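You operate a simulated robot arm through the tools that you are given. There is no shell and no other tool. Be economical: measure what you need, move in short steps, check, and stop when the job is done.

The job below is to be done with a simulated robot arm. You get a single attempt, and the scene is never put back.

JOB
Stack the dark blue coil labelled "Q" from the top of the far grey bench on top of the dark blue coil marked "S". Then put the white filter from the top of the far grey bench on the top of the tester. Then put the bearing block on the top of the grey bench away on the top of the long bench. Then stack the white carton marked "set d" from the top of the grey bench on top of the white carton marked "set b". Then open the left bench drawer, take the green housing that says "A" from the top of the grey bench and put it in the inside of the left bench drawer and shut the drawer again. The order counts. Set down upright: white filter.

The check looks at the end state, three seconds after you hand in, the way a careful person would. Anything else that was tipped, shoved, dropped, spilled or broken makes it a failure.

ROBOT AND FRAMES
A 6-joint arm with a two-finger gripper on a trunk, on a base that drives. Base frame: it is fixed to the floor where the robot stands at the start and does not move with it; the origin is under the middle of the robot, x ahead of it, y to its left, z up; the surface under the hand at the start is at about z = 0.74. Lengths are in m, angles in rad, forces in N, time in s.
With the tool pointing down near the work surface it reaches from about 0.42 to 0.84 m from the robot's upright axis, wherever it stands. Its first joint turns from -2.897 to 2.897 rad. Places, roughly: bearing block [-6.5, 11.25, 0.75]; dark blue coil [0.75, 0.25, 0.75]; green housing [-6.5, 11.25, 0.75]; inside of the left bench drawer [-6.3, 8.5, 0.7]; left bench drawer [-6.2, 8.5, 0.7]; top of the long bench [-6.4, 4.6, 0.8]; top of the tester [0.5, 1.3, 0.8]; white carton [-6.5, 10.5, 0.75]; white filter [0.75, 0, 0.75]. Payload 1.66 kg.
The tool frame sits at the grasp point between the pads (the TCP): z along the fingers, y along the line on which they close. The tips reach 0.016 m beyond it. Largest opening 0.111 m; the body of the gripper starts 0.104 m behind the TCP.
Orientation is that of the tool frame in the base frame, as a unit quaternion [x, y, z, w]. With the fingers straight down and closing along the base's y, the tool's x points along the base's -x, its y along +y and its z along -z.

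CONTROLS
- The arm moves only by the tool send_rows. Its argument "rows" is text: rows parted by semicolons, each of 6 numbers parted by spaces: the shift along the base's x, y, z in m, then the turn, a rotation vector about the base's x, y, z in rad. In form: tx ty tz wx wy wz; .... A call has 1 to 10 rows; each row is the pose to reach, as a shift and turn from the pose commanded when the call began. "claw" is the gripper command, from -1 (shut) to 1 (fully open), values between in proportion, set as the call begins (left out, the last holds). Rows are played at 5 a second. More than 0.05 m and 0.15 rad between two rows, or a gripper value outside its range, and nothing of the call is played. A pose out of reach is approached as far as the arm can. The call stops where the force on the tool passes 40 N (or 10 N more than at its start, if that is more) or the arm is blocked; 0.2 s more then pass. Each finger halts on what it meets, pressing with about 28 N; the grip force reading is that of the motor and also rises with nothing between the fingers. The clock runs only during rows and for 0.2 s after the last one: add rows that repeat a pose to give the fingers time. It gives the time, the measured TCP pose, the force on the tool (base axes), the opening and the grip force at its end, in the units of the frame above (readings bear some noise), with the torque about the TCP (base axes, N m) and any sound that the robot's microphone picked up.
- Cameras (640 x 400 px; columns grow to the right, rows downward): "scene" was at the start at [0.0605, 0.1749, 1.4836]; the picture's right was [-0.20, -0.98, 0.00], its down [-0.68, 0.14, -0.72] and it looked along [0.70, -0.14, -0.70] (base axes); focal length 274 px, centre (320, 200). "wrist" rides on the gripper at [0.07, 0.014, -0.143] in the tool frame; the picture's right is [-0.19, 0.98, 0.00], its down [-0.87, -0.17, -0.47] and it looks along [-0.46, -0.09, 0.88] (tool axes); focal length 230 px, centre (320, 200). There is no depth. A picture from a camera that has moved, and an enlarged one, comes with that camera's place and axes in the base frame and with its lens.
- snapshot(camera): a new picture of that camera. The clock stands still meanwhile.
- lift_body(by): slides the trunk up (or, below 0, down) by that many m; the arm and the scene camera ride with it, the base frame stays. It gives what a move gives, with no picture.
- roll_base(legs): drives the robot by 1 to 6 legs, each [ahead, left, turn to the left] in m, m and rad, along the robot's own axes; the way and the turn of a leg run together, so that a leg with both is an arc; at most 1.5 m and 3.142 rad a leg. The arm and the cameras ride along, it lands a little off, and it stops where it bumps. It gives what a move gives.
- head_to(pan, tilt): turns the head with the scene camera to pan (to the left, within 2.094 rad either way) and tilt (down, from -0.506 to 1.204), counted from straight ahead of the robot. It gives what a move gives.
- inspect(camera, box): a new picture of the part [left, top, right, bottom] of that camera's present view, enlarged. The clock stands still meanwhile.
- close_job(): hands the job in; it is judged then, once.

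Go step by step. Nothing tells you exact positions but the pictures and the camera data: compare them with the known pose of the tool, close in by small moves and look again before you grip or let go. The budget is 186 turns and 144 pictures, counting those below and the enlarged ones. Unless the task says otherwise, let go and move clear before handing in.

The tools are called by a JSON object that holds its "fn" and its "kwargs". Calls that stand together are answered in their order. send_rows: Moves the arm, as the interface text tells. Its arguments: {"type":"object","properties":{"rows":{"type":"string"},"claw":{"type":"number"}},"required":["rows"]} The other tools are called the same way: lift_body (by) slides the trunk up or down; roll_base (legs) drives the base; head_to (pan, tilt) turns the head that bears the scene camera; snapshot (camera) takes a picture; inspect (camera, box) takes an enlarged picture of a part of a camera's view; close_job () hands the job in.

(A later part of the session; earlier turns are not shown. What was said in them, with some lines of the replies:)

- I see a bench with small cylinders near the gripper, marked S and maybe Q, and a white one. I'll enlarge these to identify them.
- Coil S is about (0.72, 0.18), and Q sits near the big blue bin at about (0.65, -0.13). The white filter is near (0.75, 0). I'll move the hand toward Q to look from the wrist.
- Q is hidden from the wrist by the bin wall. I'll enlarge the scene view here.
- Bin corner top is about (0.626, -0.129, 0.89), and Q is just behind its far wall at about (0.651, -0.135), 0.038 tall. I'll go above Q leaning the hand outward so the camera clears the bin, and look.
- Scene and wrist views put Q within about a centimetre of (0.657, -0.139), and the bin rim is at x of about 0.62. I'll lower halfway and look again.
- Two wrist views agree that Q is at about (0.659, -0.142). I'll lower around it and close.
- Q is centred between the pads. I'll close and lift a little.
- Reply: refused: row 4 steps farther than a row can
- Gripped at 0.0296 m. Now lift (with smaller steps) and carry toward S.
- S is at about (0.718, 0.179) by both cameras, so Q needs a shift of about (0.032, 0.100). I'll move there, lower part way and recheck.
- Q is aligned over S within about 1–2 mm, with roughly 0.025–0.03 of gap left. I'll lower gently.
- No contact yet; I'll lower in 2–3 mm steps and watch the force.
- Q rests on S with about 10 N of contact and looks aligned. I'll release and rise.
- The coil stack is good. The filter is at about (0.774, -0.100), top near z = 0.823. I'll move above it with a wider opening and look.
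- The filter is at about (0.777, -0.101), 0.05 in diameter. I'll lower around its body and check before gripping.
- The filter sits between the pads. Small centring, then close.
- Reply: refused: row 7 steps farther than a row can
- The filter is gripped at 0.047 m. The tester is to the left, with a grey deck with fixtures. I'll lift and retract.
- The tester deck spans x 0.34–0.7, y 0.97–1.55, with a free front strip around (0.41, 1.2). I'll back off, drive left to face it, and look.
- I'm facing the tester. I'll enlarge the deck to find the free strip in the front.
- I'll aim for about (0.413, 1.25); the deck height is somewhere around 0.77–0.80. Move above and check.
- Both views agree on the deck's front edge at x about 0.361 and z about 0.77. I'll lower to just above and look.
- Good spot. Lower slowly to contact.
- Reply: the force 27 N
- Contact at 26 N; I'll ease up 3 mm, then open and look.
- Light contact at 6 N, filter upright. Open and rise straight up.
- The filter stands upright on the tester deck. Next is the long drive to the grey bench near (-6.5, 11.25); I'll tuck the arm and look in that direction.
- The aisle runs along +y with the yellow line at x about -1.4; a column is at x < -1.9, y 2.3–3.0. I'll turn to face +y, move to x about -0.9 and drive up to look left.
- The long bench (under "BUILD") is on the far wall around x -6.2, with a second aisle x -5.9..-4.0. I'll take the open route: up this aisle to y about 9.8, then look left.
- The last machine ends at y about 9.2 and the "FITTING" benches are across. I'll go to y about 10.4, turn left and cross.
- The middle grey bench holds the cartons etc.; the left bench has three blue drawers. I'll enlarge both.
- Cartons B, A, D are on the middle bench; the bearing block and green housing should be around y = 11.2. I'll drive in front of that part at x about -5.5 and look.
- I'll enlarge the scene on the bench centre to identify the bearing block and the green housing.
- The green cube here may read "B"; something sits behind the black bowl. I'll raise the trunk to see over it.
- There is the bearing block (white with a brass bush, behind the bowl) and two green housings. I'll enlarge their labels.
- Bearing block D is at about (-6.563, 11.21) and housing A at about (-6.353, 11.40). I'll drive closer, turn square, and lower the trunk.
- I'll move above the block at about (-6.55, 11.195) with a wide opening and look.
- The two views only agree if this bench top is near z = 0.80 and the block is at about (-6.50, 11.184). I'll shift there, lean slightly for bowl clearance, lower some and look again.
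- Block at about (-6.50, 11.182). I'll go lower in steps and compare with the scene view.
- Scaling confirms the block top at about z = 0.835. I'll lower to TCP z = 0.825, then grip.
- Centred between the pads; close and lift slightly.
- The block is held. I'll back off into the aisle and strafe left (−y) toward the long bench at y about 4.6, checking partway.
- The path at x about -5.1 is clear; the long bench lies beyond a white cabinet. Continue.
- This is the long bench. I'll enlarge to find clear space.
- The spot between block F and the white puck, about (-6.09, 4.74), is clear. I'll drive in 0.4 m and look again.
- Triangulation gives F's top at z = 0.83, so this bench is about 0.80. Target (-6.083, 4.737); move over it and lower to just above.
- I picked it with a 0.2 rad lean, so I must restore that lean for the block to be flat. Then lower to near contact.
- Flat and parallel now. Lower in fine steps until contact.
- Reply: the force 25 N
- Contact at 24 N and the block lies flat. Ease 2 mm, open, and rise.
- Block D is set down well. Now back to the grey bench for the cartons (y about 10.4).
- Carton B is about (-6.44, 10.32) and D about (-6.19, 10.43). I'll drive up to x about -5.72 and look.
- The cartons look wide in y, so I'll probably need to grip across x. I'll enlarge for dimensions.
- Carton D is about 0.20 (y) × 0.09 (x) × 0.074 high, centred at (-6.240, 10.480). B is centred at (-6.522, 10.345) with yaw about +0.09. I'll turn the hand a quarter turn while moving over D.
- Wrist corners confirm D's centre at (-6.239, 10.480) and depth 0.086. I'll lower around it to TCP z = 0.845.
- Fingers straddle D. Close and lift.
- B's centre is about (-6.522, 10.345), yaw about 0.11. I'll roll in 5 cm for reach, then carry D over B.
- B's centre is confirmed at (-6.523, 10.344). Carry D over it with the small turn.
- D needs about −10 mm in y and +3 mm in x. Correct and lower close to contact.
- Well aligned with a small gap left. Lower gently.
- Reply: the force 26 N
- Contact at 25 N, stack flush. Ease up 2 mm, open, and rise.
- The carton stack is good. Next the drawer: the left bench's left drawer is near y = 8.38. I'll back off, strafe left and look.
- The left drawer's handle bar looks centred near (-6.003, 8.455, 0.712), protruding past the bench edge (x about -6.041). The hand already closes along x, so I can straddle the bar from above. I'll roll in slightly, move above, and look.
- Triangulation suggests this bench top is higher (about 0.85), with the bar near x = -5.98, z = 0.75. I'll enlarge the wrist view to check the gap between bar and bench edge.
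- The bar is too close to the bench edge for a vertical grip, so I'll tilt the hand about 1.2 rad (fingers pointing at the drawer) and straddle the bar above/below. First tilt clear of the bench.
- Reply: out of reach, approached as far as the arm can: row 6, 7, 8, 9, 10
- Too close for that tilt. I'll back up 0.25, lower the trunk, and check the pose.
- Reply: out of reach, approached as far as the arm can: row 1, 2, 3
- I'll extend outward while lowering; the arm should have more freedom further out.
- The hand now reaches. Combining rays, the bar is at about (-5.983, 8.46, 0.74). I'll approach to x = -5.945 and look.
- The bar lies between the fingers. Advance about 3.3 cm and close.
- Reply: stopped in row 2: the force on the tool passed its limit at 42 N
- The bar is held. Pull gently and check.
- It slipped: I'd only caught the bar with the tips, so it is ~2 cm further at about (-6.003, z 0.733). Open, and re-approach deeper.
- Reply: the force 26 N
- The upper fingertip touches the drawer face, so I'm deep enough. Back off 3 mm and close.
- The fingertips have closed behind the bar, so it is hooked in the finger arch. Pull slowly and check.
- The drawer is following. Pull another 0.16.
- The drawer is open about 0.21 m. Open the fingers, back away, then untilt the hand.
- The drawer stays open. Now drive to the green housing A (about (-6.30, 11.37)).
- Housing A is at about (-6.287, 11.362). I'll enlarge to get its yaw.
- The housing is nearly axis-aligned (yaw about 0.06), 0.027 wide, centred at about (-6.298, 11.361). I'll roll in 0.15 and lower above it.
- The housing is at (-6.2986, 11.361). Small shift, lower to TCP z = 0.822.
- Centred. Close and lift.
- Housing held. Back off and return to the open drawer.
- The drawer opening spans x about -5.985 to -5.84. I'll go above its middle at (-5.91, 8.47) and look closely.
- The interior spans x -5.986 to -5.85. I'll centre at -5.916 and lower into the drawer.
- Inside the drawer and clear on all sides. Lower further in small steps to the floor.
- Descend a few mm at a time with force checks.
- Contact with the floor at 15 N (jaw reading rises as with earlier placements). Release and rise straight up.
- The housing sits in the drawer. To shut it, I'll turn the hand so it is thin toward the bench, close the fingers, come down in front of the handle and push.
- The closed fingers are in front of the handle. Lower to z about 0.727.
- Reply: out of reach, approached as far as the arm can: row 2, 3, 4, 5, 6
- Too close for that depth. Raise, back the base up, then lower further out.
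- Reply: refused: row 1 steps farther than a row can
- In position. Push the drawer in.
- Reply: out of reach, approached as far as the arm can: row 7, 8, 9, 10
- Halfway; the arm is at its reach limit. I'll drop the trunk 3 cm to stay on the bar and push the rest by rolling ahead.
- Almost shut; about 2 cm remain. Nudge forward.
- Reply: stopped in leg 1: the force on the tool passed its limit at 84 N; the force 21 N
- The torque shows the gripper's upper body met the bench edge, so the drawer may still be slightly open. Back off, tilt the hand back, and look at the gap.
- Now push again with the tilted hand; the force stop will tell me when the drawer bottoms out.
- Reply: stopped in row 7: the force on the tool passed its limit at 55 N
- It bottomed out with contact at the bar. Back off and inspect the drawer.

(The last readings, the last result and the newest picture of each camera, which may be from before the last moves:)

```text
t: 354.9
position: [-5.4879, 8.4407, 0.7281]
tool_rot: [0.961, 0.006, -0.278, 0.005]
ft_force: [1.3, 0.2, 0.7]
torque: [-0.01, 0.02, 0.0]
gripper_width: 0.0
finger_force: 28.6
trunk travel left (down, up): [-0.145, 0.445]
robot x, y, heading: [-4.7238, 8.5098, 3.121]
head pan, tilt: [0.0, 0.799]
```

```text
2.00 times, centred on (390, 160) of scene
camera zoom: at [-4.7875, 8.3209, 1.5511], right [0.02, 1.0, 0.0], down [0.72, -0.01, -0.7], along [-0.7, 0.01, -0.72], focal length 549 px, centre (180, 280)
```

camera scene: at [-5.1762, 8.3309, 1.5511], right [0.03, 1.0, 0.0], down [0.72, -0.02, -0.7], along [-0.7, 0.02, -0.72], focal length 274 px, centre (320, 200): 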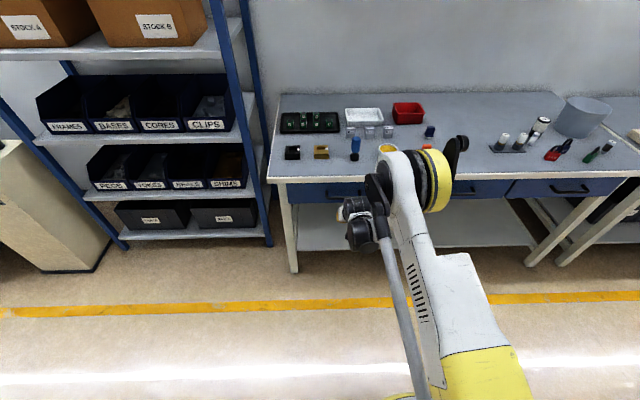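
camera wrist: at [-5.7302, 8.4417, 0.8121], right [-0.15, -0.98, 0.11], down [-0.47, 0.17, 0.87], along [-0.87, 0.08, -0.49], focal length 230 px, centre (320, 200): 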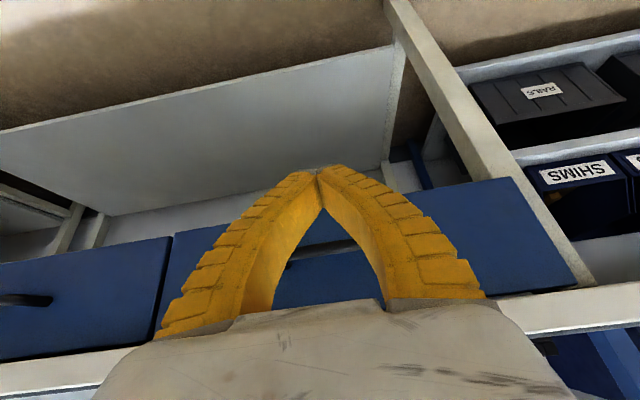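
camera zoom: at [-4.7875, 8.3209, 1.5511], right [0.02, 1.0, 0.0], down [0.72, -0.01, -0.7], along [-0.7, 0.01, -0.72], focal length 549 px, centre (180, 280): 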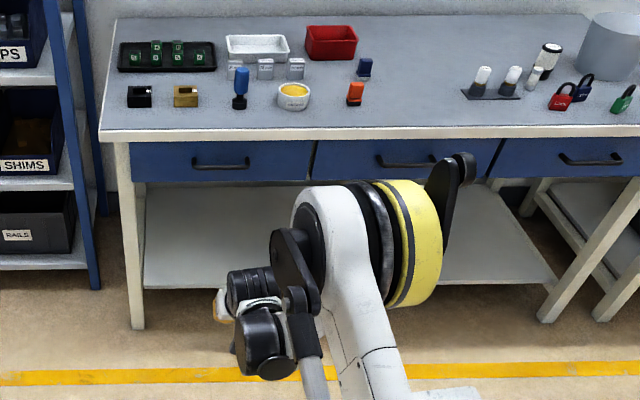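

It looks flush with its neighbours; one close view to confirm.

{"fn": "inspect", "kwargs": {"camera": "scene", "box": [280, 115, 440, 165]}}

```text
4.00 times, centred on (360, 140) of scene
camera zoom: at [-4.7875, 8.3209, 1.5511], right [0.02, 1.0, 0.0], down [0.72, -0.01, -0.7], along [-0.7, 0.01, -0.72], focal length 1097 px, centre (160, 440)
```

zoom: 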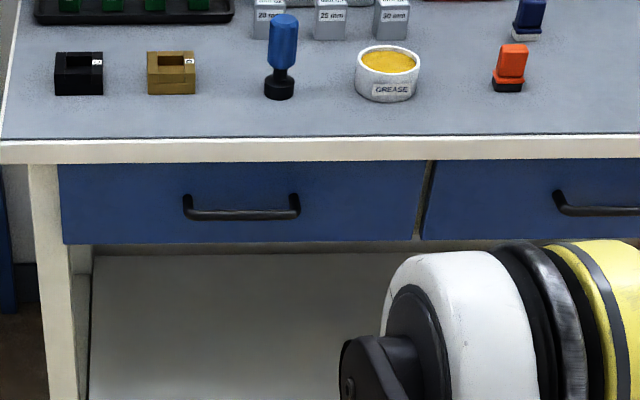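

The drawer is flush, the housing is inside, and the hand is empty and clear. I'm handing in.

{"fn": "close_job", "kwargs": {}}

```text
The job is handed in.
```

I did all five steps in order and handed the job in: coil Q is on coil S, the white filter stands upright on the tester, bearing block D is on the long bench, carton "set d" is on "set b", and green housing A is in the left bench drawer, which is shut.

While I was shutting the drawer, the gripper body bumped the bench edge once (84 N). The last pictures showed the bench-top items undisturbed and the drawer flush to within a few mm.
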